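You operate a simulated robot arm through the tools that you are given. There is no shell and no other tool.

The job below is to be done with a simulated robot arm. You get a single attempt, and the scene is never put back.

JOB
Fill the casing from the test trolley till the air vent spouts water.
Fine: open the vent first; then shut the vent, then the fill valve. Where these are worked on the way, their far stop is far enough and under half their travel is too little: fill valve.

The check looks at the end state, three seconds after you hand in, the way a careful person would. Anything else that was tipped, shoved, dropped, spilled or broken makes it a failure.

ROBOT AND FRAMES
A 6-joint arm with a two-finger gripper, fixed in place. Base frame: the origin is at the foot of the arm, x ahead of it, y to its left, z up. Lengths are in m, angles in rad, forces in N, time in s.
Its first joint turns from -2.897 to 2.897 rad. Payload 2.45 kg.
Tool frame: the origin (TCP) lies between the finger pads and is the grasp point; the fingertips stand 0.02 m ahead of it; z points along the fingers, y is the line along which they close. The gripper opens to 0.14 m. The gripper's body begins 0.168 m behind the TCP.
Orientation is told as [roll, pitch, yaw] about the base's x, y, z axes, in that order, counted from this pose: with the fingers straight down and closing along the base's y, the tool's x points along the base's -x, its y along +y and its z along -z.

CONTROLS
- The arm moves only by the tool arm_command. Its arguments are lists of equal length, an entry for each row: "linear": the shift along the tool's x, y, z in m, a list of three; "delta_rot": the turn, a rotation vector about the tool's x, y, z in rad, a list of three; "grip": the opening, from 0 (shut) to 1 (fully open). In form: {"linear": [[tx, ty, tz], ...], "delta_rot": [[ax, ay, az], ...], "grip": [grip, ...]}. A call has 1 to 20 rows; each row is the pose to reach, as a shift and turn from the pose commanded when the call began, along the tool's axes at that moment. Each row takes 0.2 s and may step no farther than 0.05 m and 0.15 rad from the row before; otherwise, or with a gripper value out of range, the whole call is refused. A pose out of reach is approached as far as the arm can. The call stops where the force on the tool passes 40 N (or 10 N more than at its start, if that is more) or the arm is blocked; 0.2 s more then pass. Each finger travels about 0.045 m/s and halts on what it meets, pressing with about 27 N; the grip force reading is that of the motor and also rises with nothing between the fingers. The clock runs only during rows and for 0.2 s after the last one: add rows that repeat a pose to give the fingers time. The reply holds the time, the measured pose of the TCP, the force on the tool along the base axes, the opening and the grip force, in the units named above and with some noise, with the torque about the TCP (base axes, N m) and any sound that the robot's microphone picked up, and new pictures: "show" is both (left out), scene, wrist or none.
- Cameras (640 x 400 px; columns grow to the right, rows downward): "scene" is fixed at [0.4005, 0.6512, 1.4686]; the picture's right is [-0.43, -0.90, 0.00], its down [-0.66, 0.31, -0.68] and it looks along [0.62, -0.29, -0.73] (base axes); focal length 214 px, centre (320, 200). "wrist" rides on the gripper at [0.078, 0.011, -0.209] in the tool frame; the picture's right is [-0.14, 0.99, 0.00], its down [-0.92, -0.13, -0.37] and it looks along [-0.37, -0.05, 0.93] (tool axes); focal length 280 px, centre (320, 200). There is no depth. A picture from a camera that has moved, and an enlarged one, comes with that camera's place and axes in the base frame and with its lens.
- inspect(camera, box): a new picture of the part [left, top, right, bottom] of that camera's present view, enlarged. The clock stands still meanwhile.
- job_done(): hands the job in; it is judged then, once.

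Places have to be worked out from the pictures, the camera data and where the tool is seen. Open the gripper and draw the arm clear of the work before you hand the job in, unless the task says otherwise.

The tools are called after ">>>" as name(argument=value, ...) on one line, values as JSON. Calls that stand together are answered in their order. arm_command: Moves the arm, as the interface text tells. Its arguments: {"type":"object","properties":{"linear":{"type":"array","items":{"type":"array","items":{"type":"number"}}},"delta_rot":{"type":"array","items":{"type":"array","items":{"type":"number"}}},"grip":{"type":"array","items":{"type":"number"}},"show":{"type":"string","enum":["both","scene","wrist","none"]}},"required":["linear","delta_rot","grip"]} The other tools are called the same way: inspect (camera, box) takes an enlarged picture of a part of a camera's view; job_done () hands the job in.

At the start:

```text
t: 0.0
tool_pos: [0.8159, 0.0542, 1.2621]
ee_rot: [0.001, 0.0, -0.001]
wrist_force: [0.9, 0.6, 0.3]
wrist_torque: [0.03, 0.01, -0.02]
width: 0.1401
grip_force: 0.1
```

scene: 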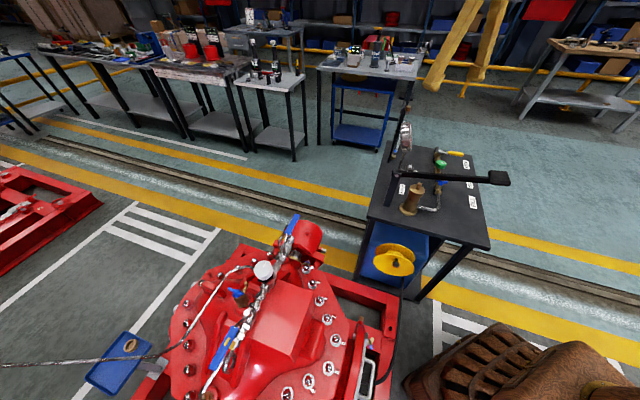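
wrist: 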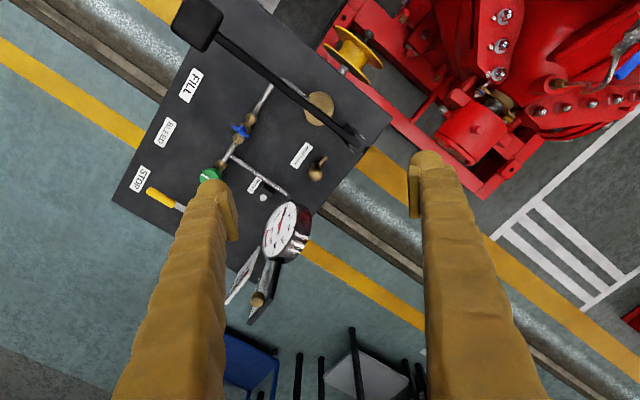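

The first pictures show a black trolley table with valves, a hand pump, a gauge, and a red casing. I'll look closer at both views before moving.

>>> inspect(camera="scene", box=[350, 90, 520, 300])

>>> inspect(camera="wrist", box=[100, 0, 400, 330])

>>> inspect(camera="scene", box=[160, 200, 400, 400])

```text
1.90 times, centred on (435, 195) of scene
camera zoom: at [0.4005, 0.6512, 1.4686], right [-0.43, -0.9, 0.0], down [-0.66, 0.31, -0.68], along [0.62, -0.29, -0.73], focal length 408 px, centre (101, 210)
```

zoom: 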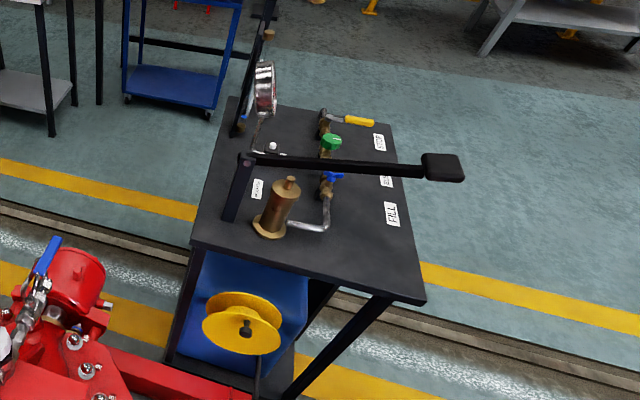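

```text
1.21 times, centred on (250, 165) of wrist
camera zoom: at [0.735, 0.0656, 1.4714], right [0.14, 0.99, 0.0], down [0.92, -0.13, 0.37], along [0.37, -0.05, -0.93], focal length 340 px, centre (405, 242)
```

zoom: 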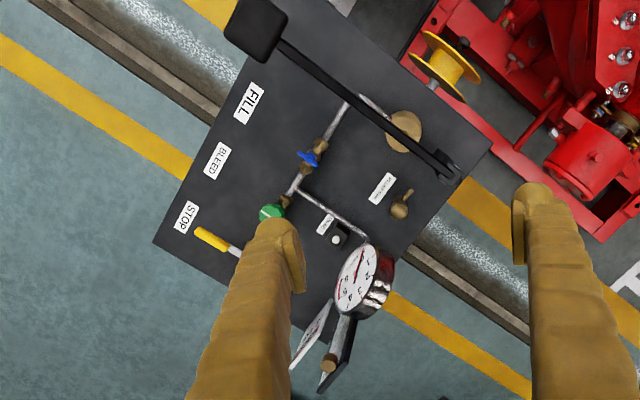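

```text
2.00 times, centred on (280, 300) of scene
camera zoom: at [0.4005, 0.6512, 1.4686], right [-0.43, -0.9, 0.0], down [-0.66, 0.31, -0.68], along [0.62, -0.29, -0.73], focal length 429 px, centre (400, 0)
```

zoom: 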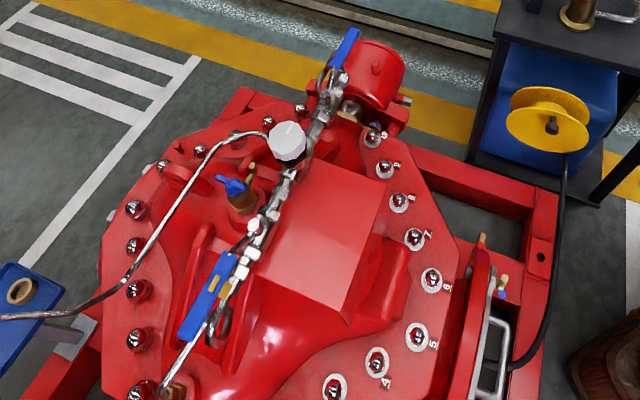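

I'll zoom in tighter on the labels, the vent candidates and the valves.

>>> inspect(camera="wrist", box=[120, 50, 280, 150])

>>> inspect(camera="wrist", box=[220, 120, 380, 220])

>>> inspect(camera="scene", box=[200, 250, 300, 312])

>>> inspect(camera="scene", box=[385, 130, 495, 220])

>>> inspect(camera="scene", box=[330, 320, 410, 400])

>>> inspect(camera="wrist", box=[400, 40, 640, 200])

```text
4.00 times, centred on (200, 100) of wrist
camera zoom: at [0.735, 0.0656, 1.4714], right [0.14, 0.99, 0.0], down [0.92, -0.13, 0.37], along [0.37, -0.05, -0.93], focal length 1122 px, centre (800, 600)
```

zoom: 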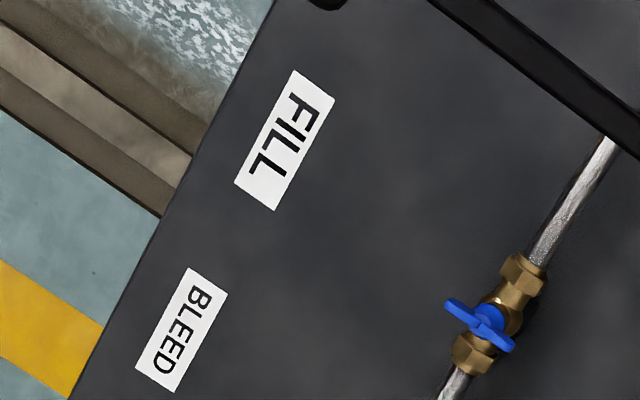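

```text
4.00 times, centred on (300, 170) of wrist
camera zoom: at [0.735, 0.0656, 1.4714], right [0.14, 0.99, 0.0], down [0.92, -0.13, 0.37], along [0.37, -0.05, -0.93], focal length 1122 px, centre (400, 320)
```

zoom: 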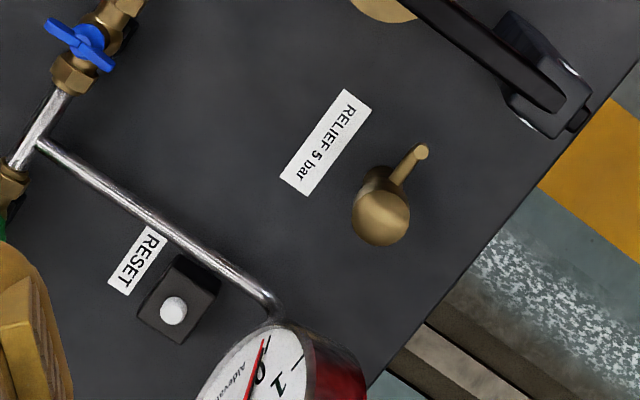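

```text
6.40 times, centred on (250, 281) of scene
camera zoom: at [0.4005, 0.6512, 1.4686], right [-0.43, -0.9, 0.0], down [-0.66, 0.31, -0.68], along [0.62, -0.29, -0.73], focal length 1373 px, centre (768, -318)
```

zoom: 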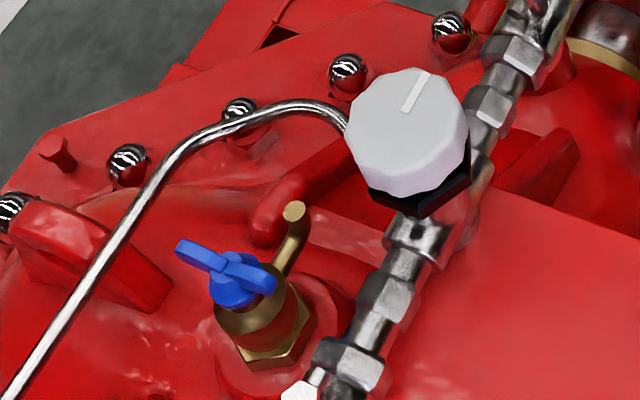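

```text
4.44 times, centred on (440, 175) of scene
camera zoom: at [0.4005, 0.6512, 1.4686], right [-0.43, -0.9, 0.0], down [-0.66, 0.31, -0.68], along [0.62, -0.29, -0.73], focal length 953 px, centre (-213, 311)
```

zoom: 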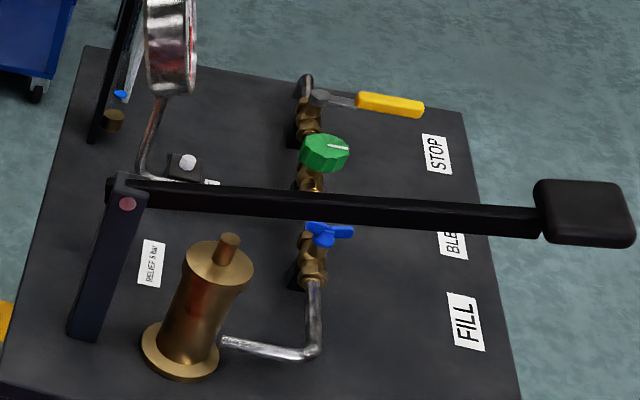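

```text
5.00 times, centred on (370, 360) of scene
camera zoom: at [0.4005, 0.6512, 1.4686], right [-0.43, -0.9, 0.0], down [-0.66, 0.31, -0.68], along [0.62, -0.29, -0.73], focal length 1072 px, centre (70, -600)
```

zoom: 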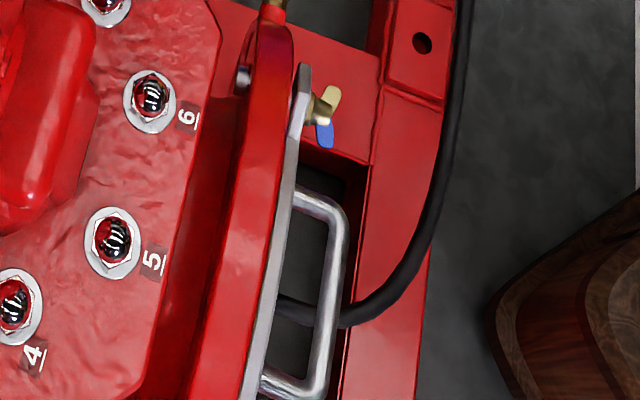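

```text
2.50 times, centred on (520, 120) of wrist
camera zoom: at [0.735, 0.0656, 1.4714], right [0.14, 0.99, 0.0], down [0.92, -0.13, 0.37], along [0.37, -0.05, -0.93], focal length 701 px, centre (-180, 400)
```

zoom: 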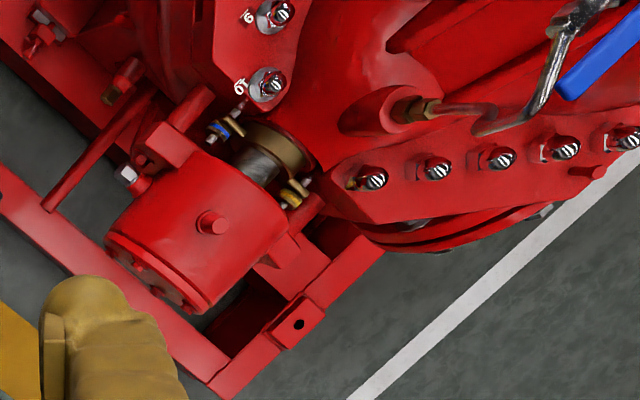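

Triangulating the blue FILL handle from both cameras gives about (0.80, -0.12, 0.84). The vent looks to be the blue tee handle with a brass spout on top of the casing, so I'll move the wrist camera toward it, staying high, to locate it.

>>> arm_command(linear=[[0.018, 0.045, 0], [0.036, 0.09, 0], [0.054, 0.135, 0], [0.072, 0.18, 0], [0.09, 0.225, 0], [0.108, 0.27, 0], [0.126, 0.315, 0], [0.144, 0.36, 0], [0.162, 0.405, 0], [0.18, 0.45, 0], [0.2, 0.49, 0]], delta_rot=[[0, 0, 0], [0, 0, 0], [0, 0, 0], [0, 0, 0], [0, 0, 0], [0, 0, 0], [0, 0, 0], [0, 0, 0], [0, 0, 0], [0, 0, 0], [0, 0, 0]], grip=[1, 1, 1, 1, 1, 1, 1, 1, 1, 1, 1], show="both")

```text
t: 2.4
tool_pos: [0.6185, 0.548, 1.2623]
ee_rot: [-0.001, 0.0, 0.001]
wrist_force: [-0.8, -0.2, -0.2]
wrist_torque: [0.03, -0.02, 0.01]
width: 0.14
grip_force: 0.0
camera wrist: at [0.5368, 0.558, 1.4717], right [0.14, 0.99, 0.0], down [0.92, -0.13, 0.37], along [0.37, -0.05, -0.93], focal length 280 px, centre (320, 200)
```

scene: 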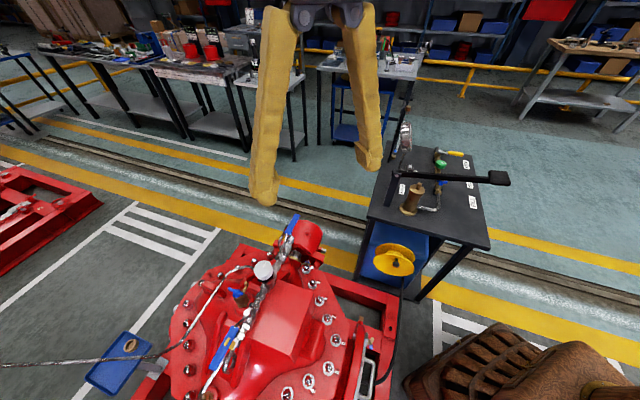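
wrist: 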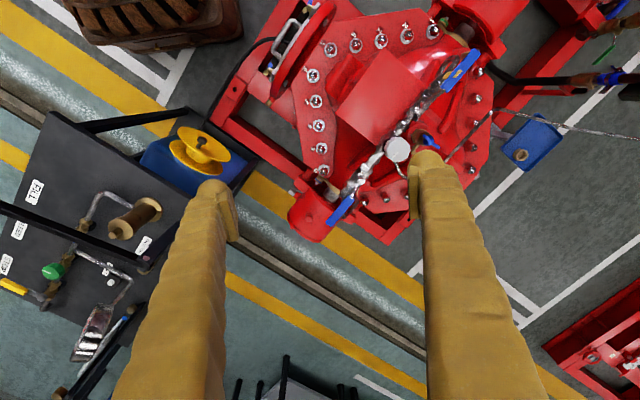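

The casing is now in the wrist view, with the vent partly hidden by a finger. I'll enlarge that area.

>>> inspect(camera="wrist", box=[350, 90, 510, 190])

>>> inspect(camera="wrist", box=[240, 0, 560, 200])

>>> inspect(camera="wrist", box=[0, 150, 220, 390])

```text
4.00 times, centred on (430, 140) of wrist
camera zoom: at [0.5368, 0.558, 1.4717], right [0.14, 0.99, 0.0], down [0.92, -0.13, 0.37], along [0.37, -0.05, -0.93], focal length 1122 px, centre (-120, 440)
```

zoom: 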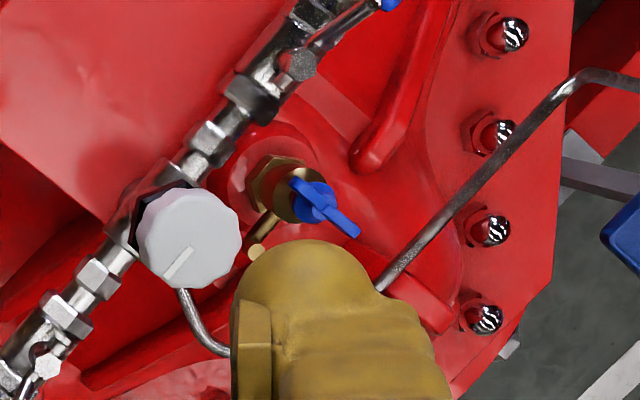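

```text
2.00 times, centred on (400, 100) of wrist
camera zoom: at [0.5368, 0.558, 1.4717], right [0.14, 0.99, 0.0], down [0.92, -0.13, 0.37], along [0.37, -0.05, -0.93], focal length 561 px, centre (160, 400)
```

zoom: 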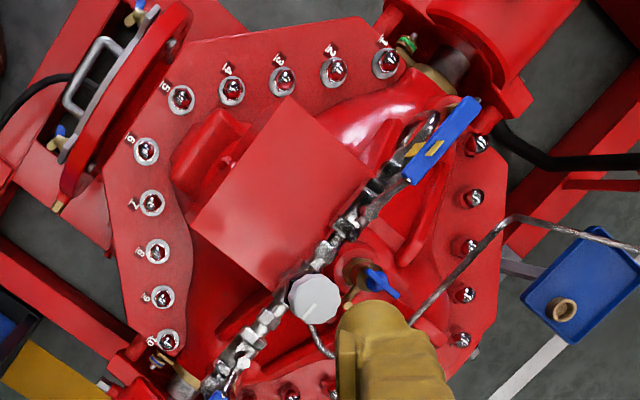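

```text
1.67 times, centred on (110, 270) of wrist
camera zoom: at [0.5368, 0.558, 1.4717], right [0.14, 0.99, 0.0], down [0.92, -0.13, 0.37], along [0.37, -0.05, -0.93], focal length 467 px, centre (670, 83)
```

zoom: 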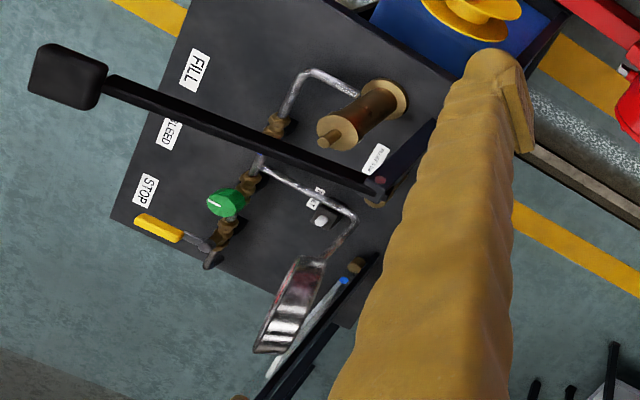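

The wrist and scene rays for the vent hub meet at about (0.66, 0.75, 0.935), with a taller white knob about 0.08 m from it. I'll move so the vent sits between the fingers in the wrist image for a clear view.

>>> arm_command(linear=[[0.018, 0.042, 0], [0.036, 0.084, 0], [0.054, 0.126, 0], [0.072, 0.168, 0], [0.09, 0.21, 0], [0.09, 0.21, 0]], delta_rot=[[0, 0, 0], [0, 0, 0], [0, 0, 0], [0, 0, 0], [0, 0, 0], [0, 0, 0]], grip=[1, 1, 1, 1, 1, 1], show="wrist")

>>> inspect(camera="wrist", box=[240, 140, 400, 240])

>>> inspect(camera="scene", box=[200, 250, 300, 312])

```text
t: 3.8
tool_pos: [0.5259, 0.7568, 1.263]
ee_rot: [0.001, -0.002, 0.001]
wrist_force: [0.1, 0.1, -0.8]
wrist_torque: [0.02, 0.0, 0.01]
width: 0.1399
grip_force: 0.1
camera wrist: at [0.4455, 0.7673, 1.4712], right [0.14, 0.99, 0.0], down [0.92, -0.13, 0.37], along [0.37, -0.05, -0.93], focal length 280 px, centre (320, 200)
```

wrist: 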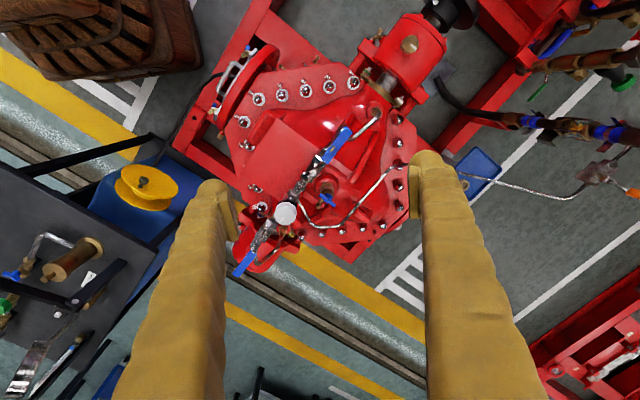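

```text
4.00 times, centred on (320, 190) of wrist
camera zoom: at [0.4455, 0.7673, 1.4712], right [0.14, 0.99, 0.0], down [0.92, -0.13, 0.37], along [0.37, -0.05, -0.93], focal length 1122 px, centre (320, 240)
```

zoom: 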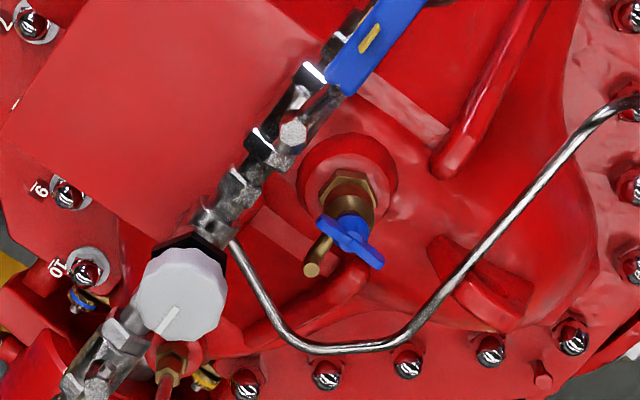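

```text
6.40 times, centred on (250, 281) of scene
camera zoom: at [0.4005, 0.6512, 1.4686], right [-0.43, -0.9, 0.0], down [-0.66, 0.31, -0.68], along [0.62, -0.29, -0.73], focal length 1373 px, centre (768, -318)
```

zoom: 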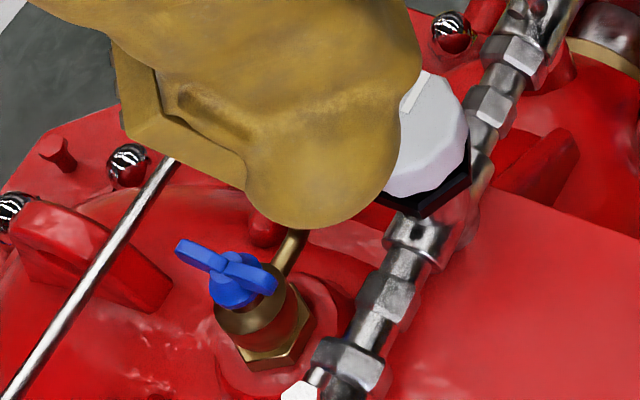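

Three views agree on the vent hub at about (0.660, 0.754, 0.932): its wing points along (+x,+y), square to the spout, so it is closed. The spout tip is around (0.687, 0.730, 0.911), so I'll go above the vent, yaw +45° and narrow the gripper.

>>> arm_command(linear=[[-0.022, 0, 0.02], [-0.044, 0, 0.04], [-0.067, 0, 0.07], [-0.09, 0, 0.095], [-0.112, -0.002, 0.12], [-0.134, -0.003, 0.143], [-0.134, -0.003, 0.143]], delta_rot=[[0, 0, -0.13], [0, 0, -0.26], [0, 0, -0.39], [0, 0, -0.52], [0, 0, -0.65], [0, 0, -0.785], [0, 0, -0.785]], grip=[0.43, 0.43, 0.43, 0.43, 0.43, 0.43, 0.43], show="both")

>>> inspect(camera="wrist", box=[240, 140, 400, 240])

>>> inspect(camera="scene", box=[180, 220, 320, 312])

```text
t: 5.4
tool_pos: [0.6592, 0.7533, 1.1173]
ee_rot: [0.0, 0.0, 0.787]
wrist_force: [0.2, -0.1, 0.9]
wrist_torque: [0.03, 0.0, 0.03]
width: 0.0601
grip_force: 0.1
camera wrist: at [0.5944, 0.7059, 1.3263], right [-0.6, 0.8, 0.0], down [0.74, 0.56, 0.37], along [0.29, 0.22, -0.93], focal length 280 px, centre (320, 200)
```

scene: 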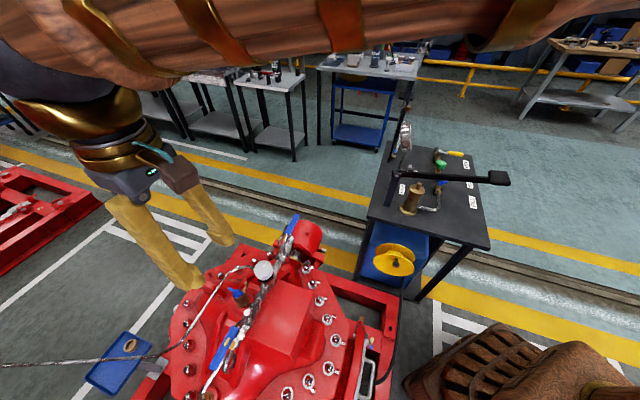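
wrist: 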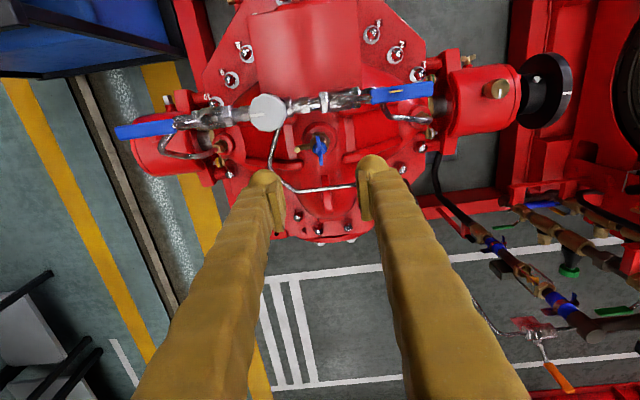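

```text
4.00 times, centred on (320, 190) of wrist
camera zoom: at [0.5944, 0.7059, 1.3263], right [-0.6, 0.8, 0.0], down [0.74, 0.56, 0.37], along [0.29, 0.22, -0.93], focal length 1122 px, centre (320, 240)
```

zoom: 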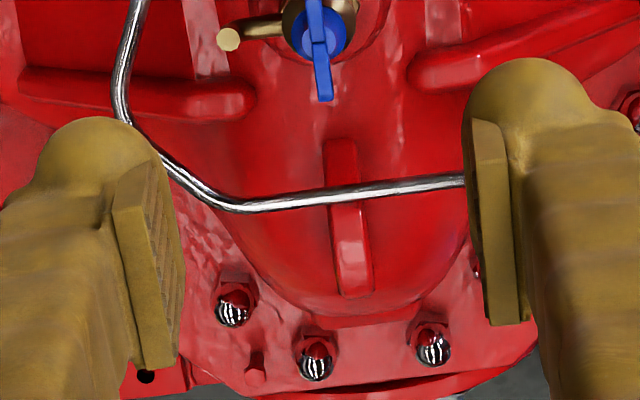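

```text
4.35 times, centred on (250, 266) of scene
camera zoom: at [0.4005, 0.6512, 1.4686], right [-0.43, -0.9, 0.0], down [-0.66, 0.31, -0.68], along [0.62, -0.29, -0.73], focal length 932 px, centre (624, -87)
```

zoom: 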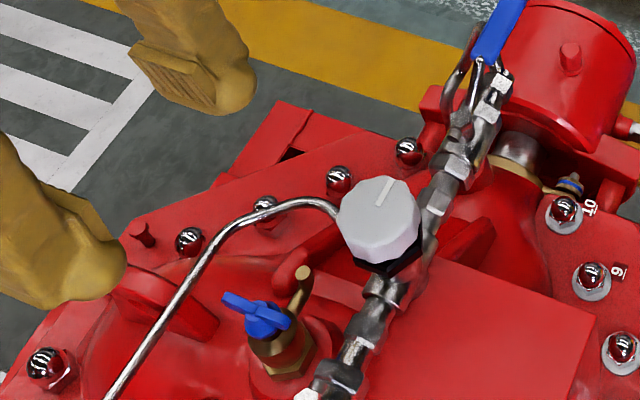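

The gripper is now above the vent and the wing lies in the plane between the fingers, within a millimetre or so of the tool axis. I'll narrow the gripper and descend partway to z≈1.0, then look again.

>>> arm_command(linear=[[0, 0, 0.03], [0, 0, 0.06], [0, 0, 0.09], [0, 0, 0.117], [0, 0, 0.117]], delta_rot=[[0, 0, 0], [0, 0, 0], [0, 0, 0], [0, 0, 0], [0, 0, 0]], grip=[0.34, 0.34, 0.34, 0.34, 0.34], show="both")

>>> inspect(camera="wrist", box=[240, 140, 400, 240])

>>> inspect(camera="scene", box=[180, 220, 320, 312])

```text
t: 6.6
tool_pos: [0.6603, 0.7515, 1.0015]
ee_rot: [0.0, 0.0, 0.784]
wrist_force: [0.5, 1.1, 0.6]
wrist_torque: [0.01, 0.01, -0.01]
width: 0.0476
grip_force: 0.0
camera wrist: at [0.5941, 0.7043, 1.211], right [-0.6, 0.8, 0.0], down [0.74, 0.56, 0.37], along [0.29, 0.22, -0.93], focal length 280 px, centre (320, 200)
```

scene: 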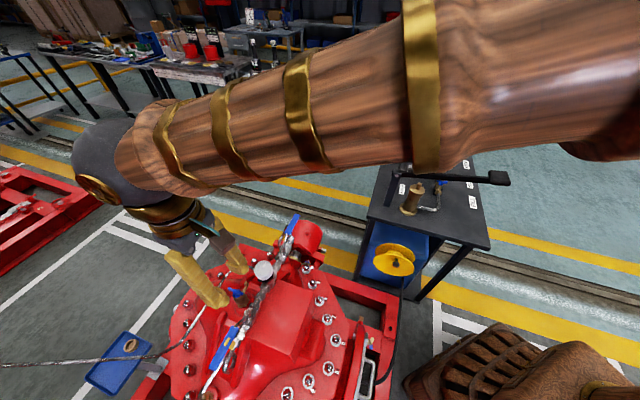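
wrist: 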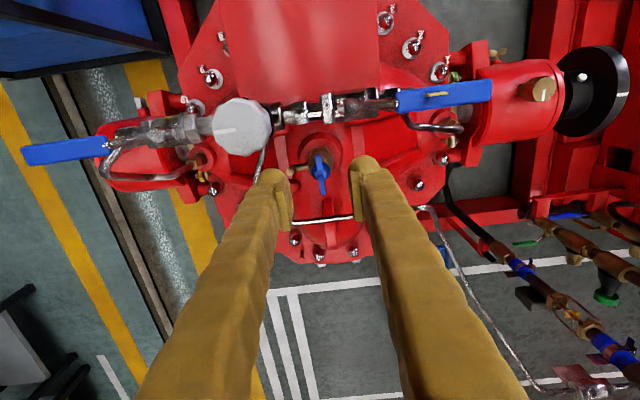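

```text
4.00 times, centred on (320, 190) of wrist
camera zoom: at [0.5941, 0.7043, 1.211], right [-0.6, 0.8, 0.0], down [0.74, 0.56, 0.37], along [0.29, 0.22, -0.93], focal length 1122 px, centre (320, 240)
```

zoom: 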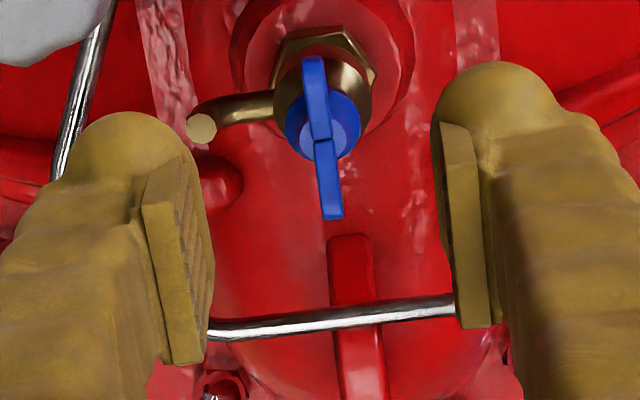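

```text
4.35 times, centred on (250, 266) of scene
camera zoom: at [0.4005, 0.6512, 1.4686], right [-0.43, -0.9, 0.0], down [-0.66, 0.31, -0.68], along [0.62, -0.29, -0.73], focal length 932 px, centre (624, -87)
```

zoom: 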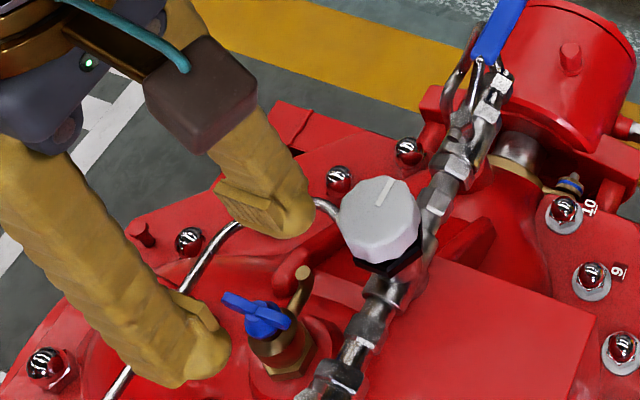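

The wing's centre is about 5 mm toward tool −x of the TCP and in line with the finger plane; the spout tip sits under the left finger at z≈0.90–0.915. I'll shift 5 mm and descend to TCP z≈0.943, which keeps the tips above the spout, then check before closing.

>>> arm_command(linear=[[-0.003, 0.0007, 0.02], [-0.005, 0.0007, 0.04], [-0.005, 0.0007, 0.0585], [-0.005, 0.0007, 0.0585]], delta_rot=[[0, 0, 0], [0, 0, 0], [0, 0, 0], [0, 0, 0]], grip=[0.34, 0.34, 0.34, 0.34], show="both")

>>> inspect(camera="wrist", box=[240, 140, 400, 240])

>>> inspect(camera="scene", box=[180, 220, 320, 312])

```text
t: 7.6
tool_pos: [0.662, 0.7551, 0.9424]
ee_rot: [0.0, 0.0, 0.786]
wrist_force: [0.5, 0.0, -0.2]
wrist_torque: [-0.03, -0.02, 0.03]
width: 0.0477
grip_force: 0.1
camera wrist: at [0.5964, 0.7083, 1.1521], right [-0.6, 0.8, 0.0], down [0.74, 0.56, 0.37], along [0.29, 0.22, -0.93], focal length 280 px, centre (320, 200)
```

scene: 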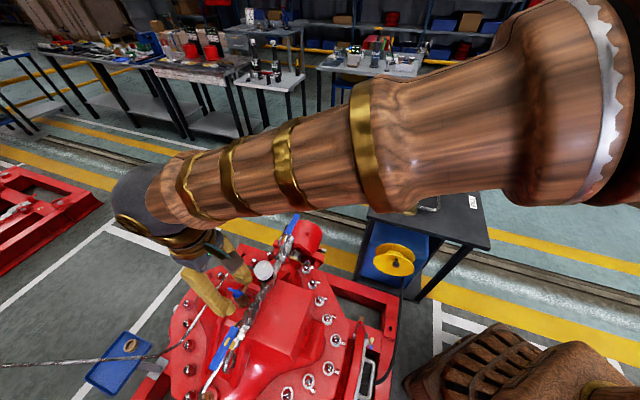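
wrist: 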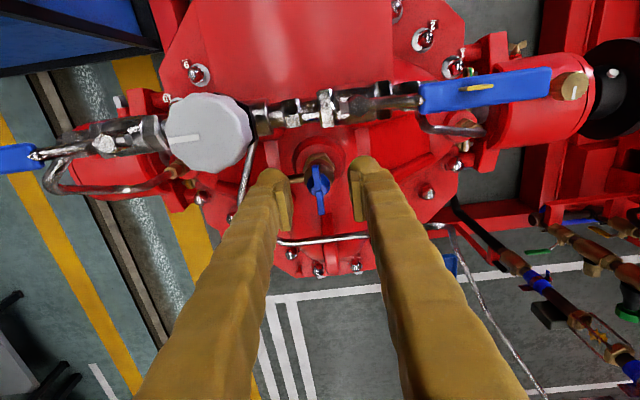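

```text
4.00 times, centred on (320, 190) of wrist
camera zoom: at [0.5964, 0.7083, 1.1521], right [-0.6, 0.8, 0.0], down [0.74, 0.56, 0.37], along [0.29, 0.22, -0.93], focal length 1122 px, centre (320, 240)
```

zoom: 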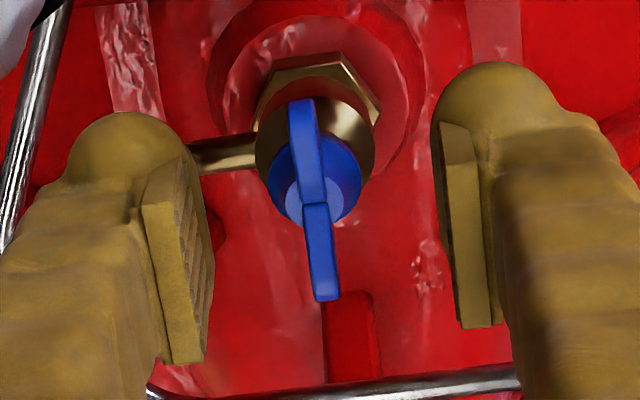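

```text
4.35 times, centred on (250, 266) of scene
camera zoom: at [0.4005, 0.6512, 1.4686], right [-0.43, -0.9, 0.0], down [-0.66, 0.31, -0.68], along [0.62, -0.29, -0.73], focal length 932 px, centre (624, -87)
```

zoom: 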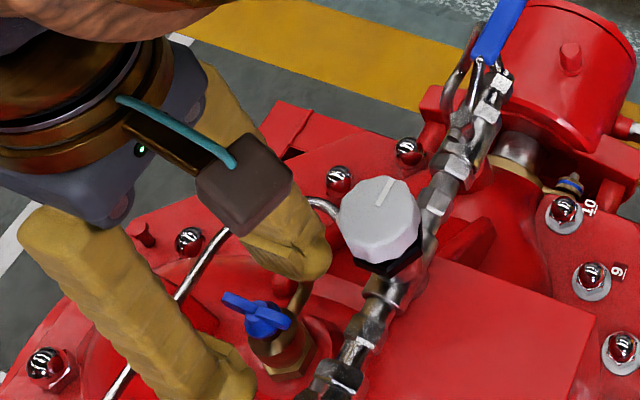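

The wing is centred between the fingers with no contact force. I'll close the fingers here and read the width to tell whether they hold the thin wing or the round hub.

>>> arm_command(linear=[[0, 0, 0], [0, 0, 0], [0, 0, 0], [0, 0, 0], [0, 0, 0]], delta_rot=[[0, 0, 0], [0, 0, 0], [0, 0, 0], [0, 0, 0], [0, 0, 0]], grip=[0, 0, 0, 0, 0], show="wrist")

>>> inspect(camera="wrist", box=[240, 140, 400, 240])

>>> inspect(camera="scene", box=[200, 250, 300, 312])

```text
t: 8.6
tool_pos: [0.6631, 0.7563, 0.9483]
ee_rot: [-0.001, -0.006, 0.785]
wrist_force: [-2.1, -6.4, 14.9]
wrist_torque: [-0.43, -0.09, 0.01]
width: 0.0061
grip_force: 34.3
stopped in row 5: the force on the tool passed its limit at 48 N (the readings are from after the stop); the commanded pose is now the measured one
camera wrist: at [0.5963, 0.7079, 1.157], right [-0.6, 0.8, 0.0], down [0.74, 0.56, 0.37], along [0.3, 0.23, -0.93], focal length 280 px, centre (320, 200)
```

wrist: 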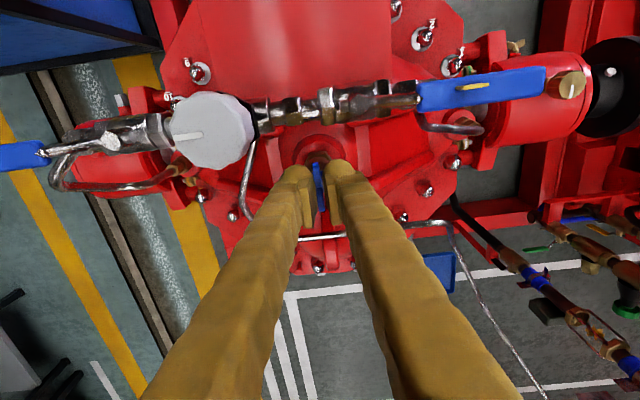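

```text
4.00 times, centred on (320, 190) of wrist
camera zoom: at [0.5963, 0.7079, 1.157], right [-0.6, 0.8, 0.0], down [0.74, 0.56, 0.37], along [0.3, 0.23, -0.93], focal length 1122 px, centre (320, 240)
```

zoom: 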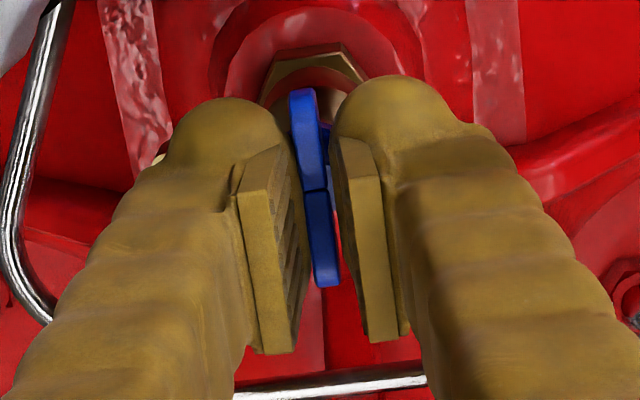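

```text
6.40 times, centred on (250, 281) of scene
camera zoom: at [0.4005, 0.6512, 1.4686], right [-0.43, -0.9, 0.0], down [-0.66, 0.31, -0.68], along [0.62, -0.29, -0.73], focal length 1373 px, centre (768, -318)
```

zoom: 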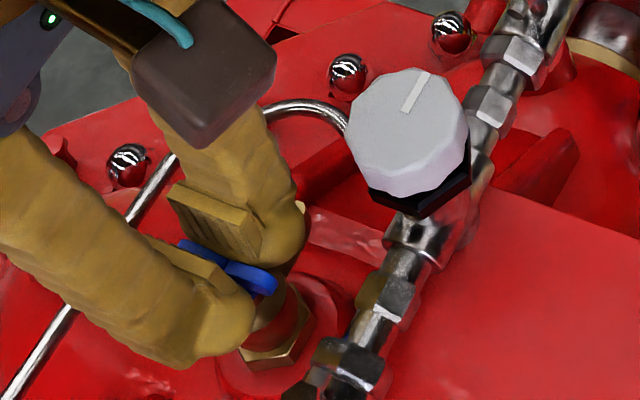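

The fingers hold the thin wing (width 6 mm); the rounded hub seems to have nudged the tool up about 6 mm. I'll try a small counter-clockwise turn (yaw +) while gripping and read the torque.

>>> arm_command(linear=[[0, 0, -0.001], [0, 0.0002, -0.002], [0, 0.0004, -0.002]], delta_rot=[[0, 0, 0], [0, 0, -0.07], [0, 0, -0.14]], grip=[0, 0, 0], show="wrist")

>>> inspect(camera="wrist", box=[240, 140, 400, 240])

>>> inspect(camera="scene", box=[200, 250, 300, 312])

```text
t: 9.4
tool_pos: [0.6631, 0.7555, 0.9487]
ee_rot: [-0.001, -0.004, 0.927]
wrist_force: [14.7, -5.2, 0.1]
wrist_torque: [-0.25, -0.33, 0.06]
width: 0.0059
grip_force: 33.4
camera wrist: at [0.6037, 0.6997, 1.1572], right [-0.71, 0.71, 0.0], down [0.65, 0.66, 0.37], along [0.26, 0.26, -0.93], focal length 280 px, centre (320, 200)
```

wrist: 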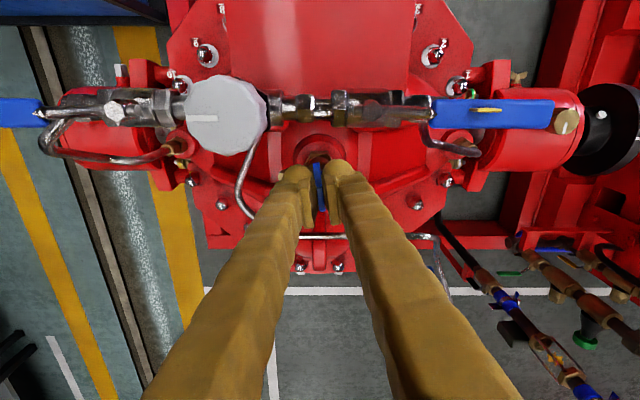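

```text
4.00 times, centred on (320, 190) of wrist
camera zoom: at [0.6037, 0.6997, 1.1572], right [-0.71, 0.71, 0.0], down [0.65, 0.66, 0.37], along [0.26, 0.26, -0.93], focal length 1122 px, centre (320, 240)
```

zoom: 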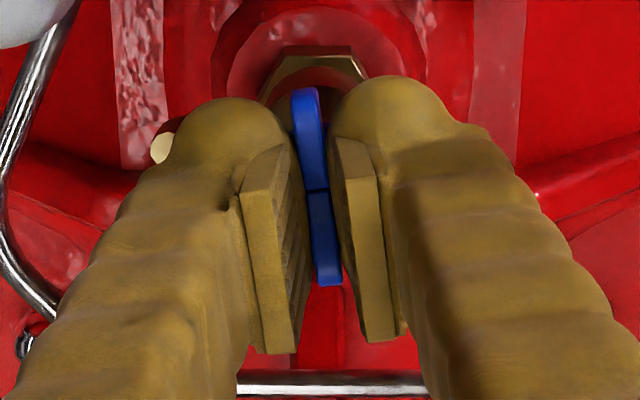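

```text
6.40 times, centred on (250, 281) of scene
camera zoom: at [0.4005, 0.6512, 1.4686], right [-0.43, -0.9, 0.0], down [-0.66, 0.31, -0.68], along [0.62, -0.29, -0.73], focal length 1373 px, centre (768, -318)
```

zoom: 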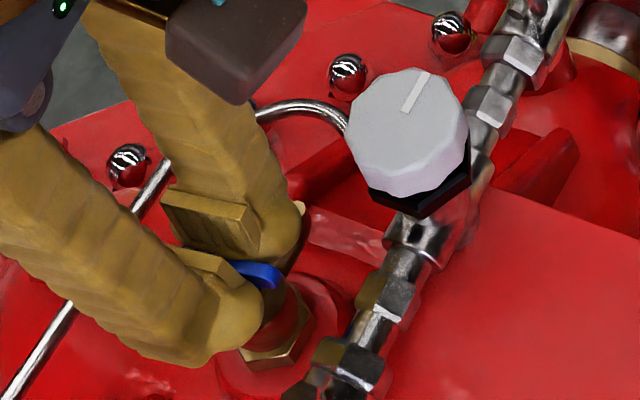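

The wing followed the counter-clockwise turn with almost no axial torque, so that direction opens it. The sideways force shows the hub is slightly off my axis, so I'll relieve about 1.4 mm along tool −y and keep turning, watching the force.

>>> arm_command(linear=[[0, -0.0014, 0], [0, -0.002, 0], [0, -0.0026, 0]], delta_rot=[[0, 0, 0], [0, 0, -0.13], [0, 0, -0.26]], grip=[0, 0, 0], show="none")

```text
t: 10.2
tool_pos: [0.6619, 0.7561, 0.9485]
ee_rot: [0.002, -0.001, 1.188]
wrist_force: [-28.2, 1.0, 1.0]
wrist_torque: [-0.16, 0.28, -0.12]
width: 0.006
grip_force: 33.6
```

The correction overshot (about 26 N along tool +y now). I'll back it off by 1.6 mm and continue with pure rotation.

>>> arm_command(linear=[[0.0004, 0.0016, 0], [0.0004, 0.0016, 0], [0.0004, 0.0016, 0]], delta_rot=[[0, 0, 0], [0, 0, -0.13], [0, 0, -0.26]], grip=[0, 0, 0], show="wrist")

>>> inspect(camera="wrist", box=[240, 140, 400, 240])

```text
t: 11.0
tool_pos: [0.6617, 0.7559, 0.9492]
ee_rot: [-0.002, -0.004, 1.448]
wrist_force: [-24.5, 28.7, -11.7]
wrist_torque: [0.5, 0.18, -0.03]
width: 0.0059
grip_force: 33.7
camera wrist: at [0.638, 0.6798, 1.1576], right [-0.97, 0.26, 0.0], down [0.24, 0.9, 0.37], along [0.1, 0.36, -0.93], focal length 280 px, centre (320, 200)
```

wrist: 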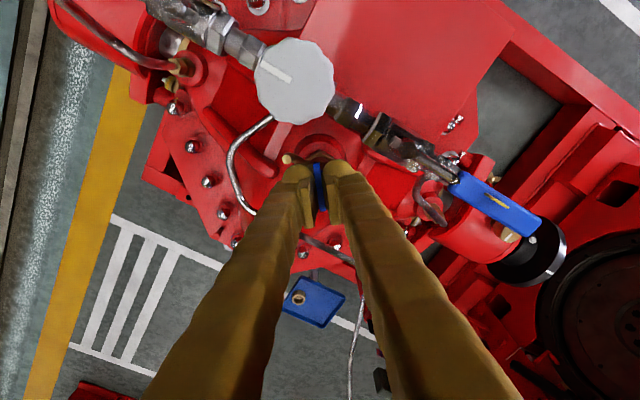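

```text
4.00 times, centred on (320, 190) of wrist
camera zoom: at [0.638, 0.6798, 1.1576], right [-0.97, 0.26, 0.0], down [0.24, 0.9, 0.37], along [0.1, 0.36, -0.93], focal length 1122 px, centre (320, 240)
```

zoom: 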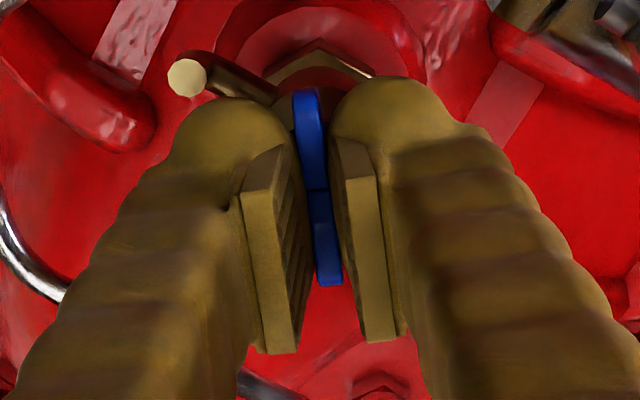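

A fit of the lateral forces puts the valve axis about 6 mm toward tool +x and 3 mm toward +y of my TCP. I'll relieve that and continue turning about the fitted axis.

>>> arm_command(linear=[[-0.001, 0.0028, 0], [-0.001, 0.0036, 0], [-0.0008, 0.0044, 0]], delta_rot=[[0, 0, 0], [0, 0, -0.13], [0, 0, -0.26]], grip=[0, 0, 0], show="none")

```text
t: 11.8
tool_pos: [0.6603, 0.7572, 0.949]
ee_rot: [-0.006, -0.004, 1.706]
wrist_force: [20.4, 23.0, -5.7]
wrist_torque: [0.28, -0.23, 0.04]
width: 0.006
grip_force: 33.1
```

The forces are still inconsistent (about 23 N), so instead of fighting it I'll release the wing, look at where it sits between the fingers, and regrip centred.

>>> arm_command(linear=[[0, 0, 0], [0, 0, 0], [0, 0, -0.003]], delta_rot=[[0, 0, 0], [0, 0, 0], [0, 0, 0]], grip=[0.25, 0.25, 0.25], show="both")

>>> inspect(camera="wrist", box=[240, 140, 400, 240])

>>> inspect(camera="scene", box=[200, 250, 300, 312])

```text
t: 12.6
tool_pos: [0.6578, 0.7569, 0.9508]
ee_rot: [-0.003, 0.0, 1.707]
wrist_force: [0.7, 0.1, -0.1]
wrist_torque: [0.01, 0.03, 0.01]
width: 0.035
grip_force: 0.0
camera wrist: at [0.6549, 0.6771, 1.1599], right [-1.0, 0.0, 0.0], down [0.0, 0.93, 0.37], along [0.0, 0.37, -0.93], focal length 280 px, centre (320, 200)
```

scene: 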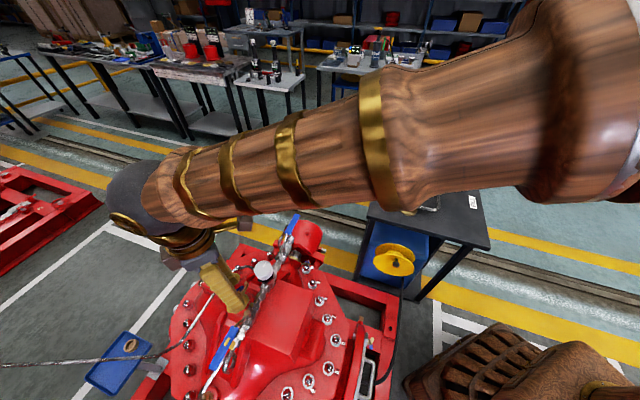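
wrist: 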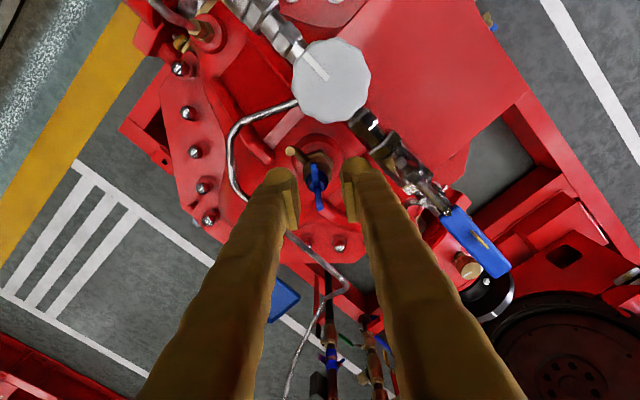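

```text
4.00 times, centred on (320, 190) of wrist
camera zoom: at [0.6549, 0.6771, 1.1599], right [-1.0, 0.0, 0.0], down [0.0, 0.93, 0.37], along [0.0, 0.37, -0.93], focal length 1122 px, centre (320, 240)
```

zoom: 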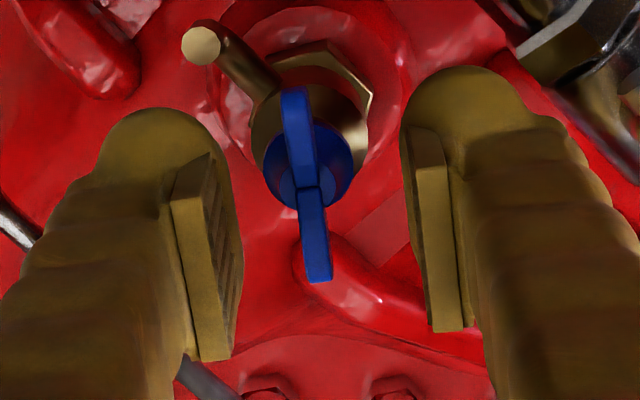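

```text
6.40 times, centred on (250, 281) of scene
camera zoom: at [0.4005, 0.6512, 1.4686], right [-0.43, -0.9, 0.0], down [-0.66, 0.31, -0.68], along [0.62, -0.29, -0.73], focal length 1373 px, centre (768, -318)
```

zoom: 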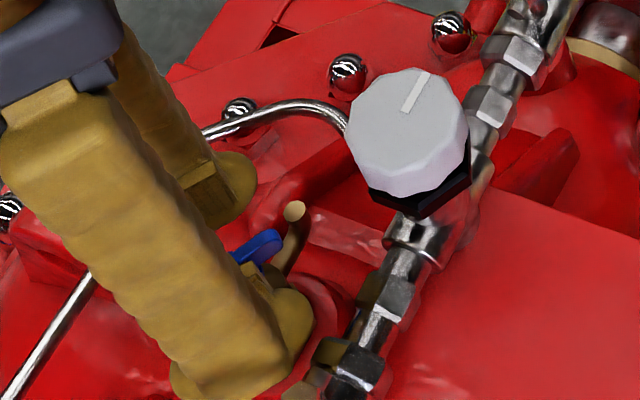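

With the grip open, the wing shows centred at about tool (+0.003, −0.0017), in agreement with the forces. I'll shift there and regrip, then check the residual force.

>>> arm_command(linear=[[0.003, -0.0017, 0], [0.003, -0.0017, 0], [0.003, -0.0017, 0], [0.003, -0.0017, 0], [0.003, -0.0017, 0]], delta_rot=[[0, 0, 0], [0, 0, 0], [0, 0, 0], [0, 0, 0], [0, 0, 0]], grip=[0.25, 0.0, 0, 0, 0], show="none")

```text
t: 13.8
tool_pos: [0.6615, 0.7539, 0.9502]
ee_rot: [-0.003, -0.002, 1.704]
wrist_force: [11.4, 4.5, -3.3]
wrist_torque: [0.1, -0.13, 0.02]
width: 0.006
grip_force: 33.8
```

Residual is about −12 N along tool y, so I'll shift another 0.9 mm and turn 0.28 rad further.

>>> arm_command(linear=[[0, -0.0009, 0], [0, -0.0009, 0], [0, -0.0009, 0]], delta_rot=[[0, 0, 0], [0, 0, -0.14], [0, 0, -0.28]], grip=[0, 0, 0], show="none")

```text
t: 14.6
tool_pos: [0.6609, 0.7539, 0.9531]
ee_rot: [-0.001, -0.002, 1.987]
wrist_force: [5.2, -2.4, -2.4]
wrist_torque: [0.14, 0.04, -0.01]
width: 0.0058
grip_force: 33.6
```

Forces are small now, so the centring is good. I'll continue toward the quarter-turn point (yaw≈2.36).

>>> arm_command(linear=[[0, 0, 0], [0, 0, 0], [0, 0, 0]], delta_rot=[[0, 0, -0.13], [0, 0, -0.26], [0, 0, -0.36]], grip=[0, 0, 0], show="both")

>>> inspect(camera="wrist", box=[240, 140, 400, 240])

>>> inspect(camera="scene", box=[200, 250, 300, 312])

```text
t: 15.4
tool_pos: [0.6603, 0.7523, 0.9505]
ee_rot: [-0.003, -0.001, 2.347]
wrist_force: [-5.5, -10.0, -6.3]
wrist_torque: [-0.09, 0.08, -0.05]
width: 0.0061
grip_force: 33.4
camera wrist: at [0.7048, 0.6905, 1.1603], right [-0.8, -0.6, 0.0], down [-0.56, 0.75, 0.37], along [-0.22, 0.3, -0.93], focal length 280 px, centre (320, 200)
```

scene: 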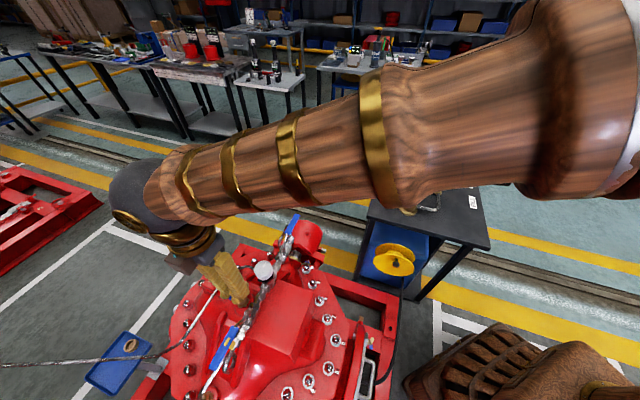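
wrist: 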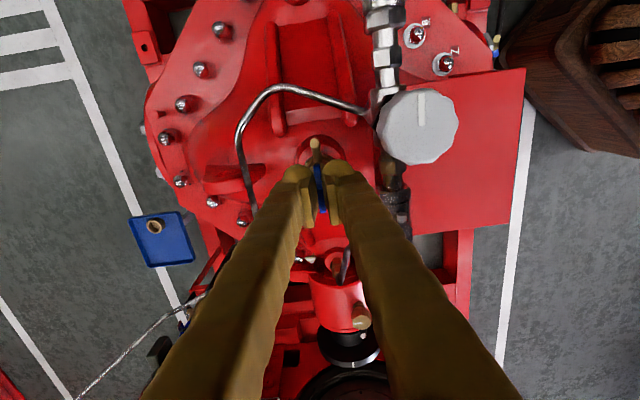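

```text
4.00 times, centred on (320, 190) of wrist
camera zoom: at [0.7048, 0.6905, 1.1603], right [-0.8, -0.6, 0.0], down [-0.56, 0.75, 0.37], along [-0.22, 0.3, -0.93], focal length 1122 px, centre (320, 240)
```

zoom: 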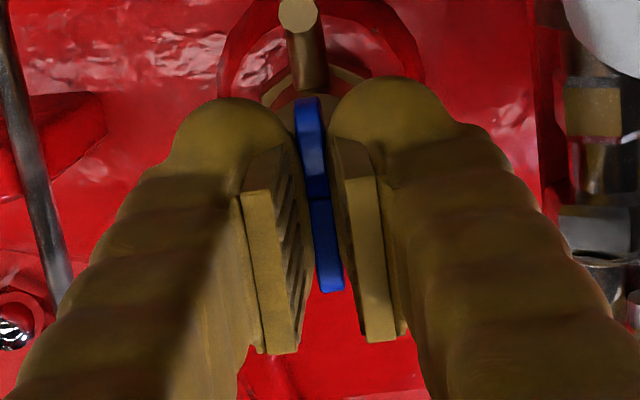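

```text
6.40 times, centred on (250, 281) of scene
camera zoom: at [0.4005, 0.6512, 1.4686], right [-0.43, -0.9, 0.0], down [-0.66, 0.31, -0.68], along [0.62, -0.29, -0.73], focal length 1373 px, centre (768, -318)
```

zoom: 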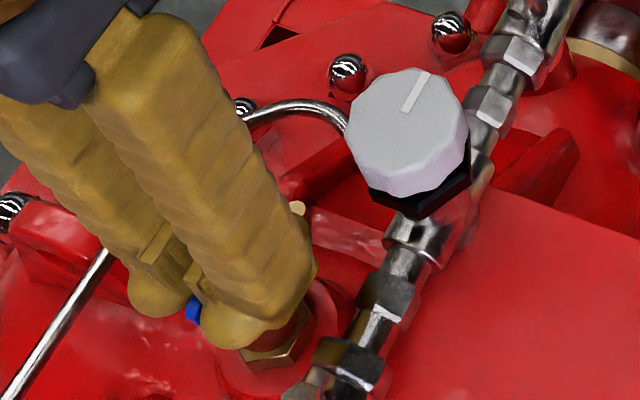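

The wing now lines up with the spout. I'll nudge it another 0.08 rad to feel for the open stop.

>>> arm_command(linear=[[0, 0, 0], [0, 0, 0]], delta_rot=[[0, 0, -0.04], [0, 0, -0.08]], grip=[0, 0], show="none")

```text
t: 16.0
tool_pos: [0.6601, 0.7542, 0.9503]
ee_rot: [-0.001, 0.001, 2.425]
wrist_force: [-24.6, -16.1, -5.2]
wrist_torque: [-0.16, 0.28, -0.78]
width: 0.0061
grip_force: 33.8
```

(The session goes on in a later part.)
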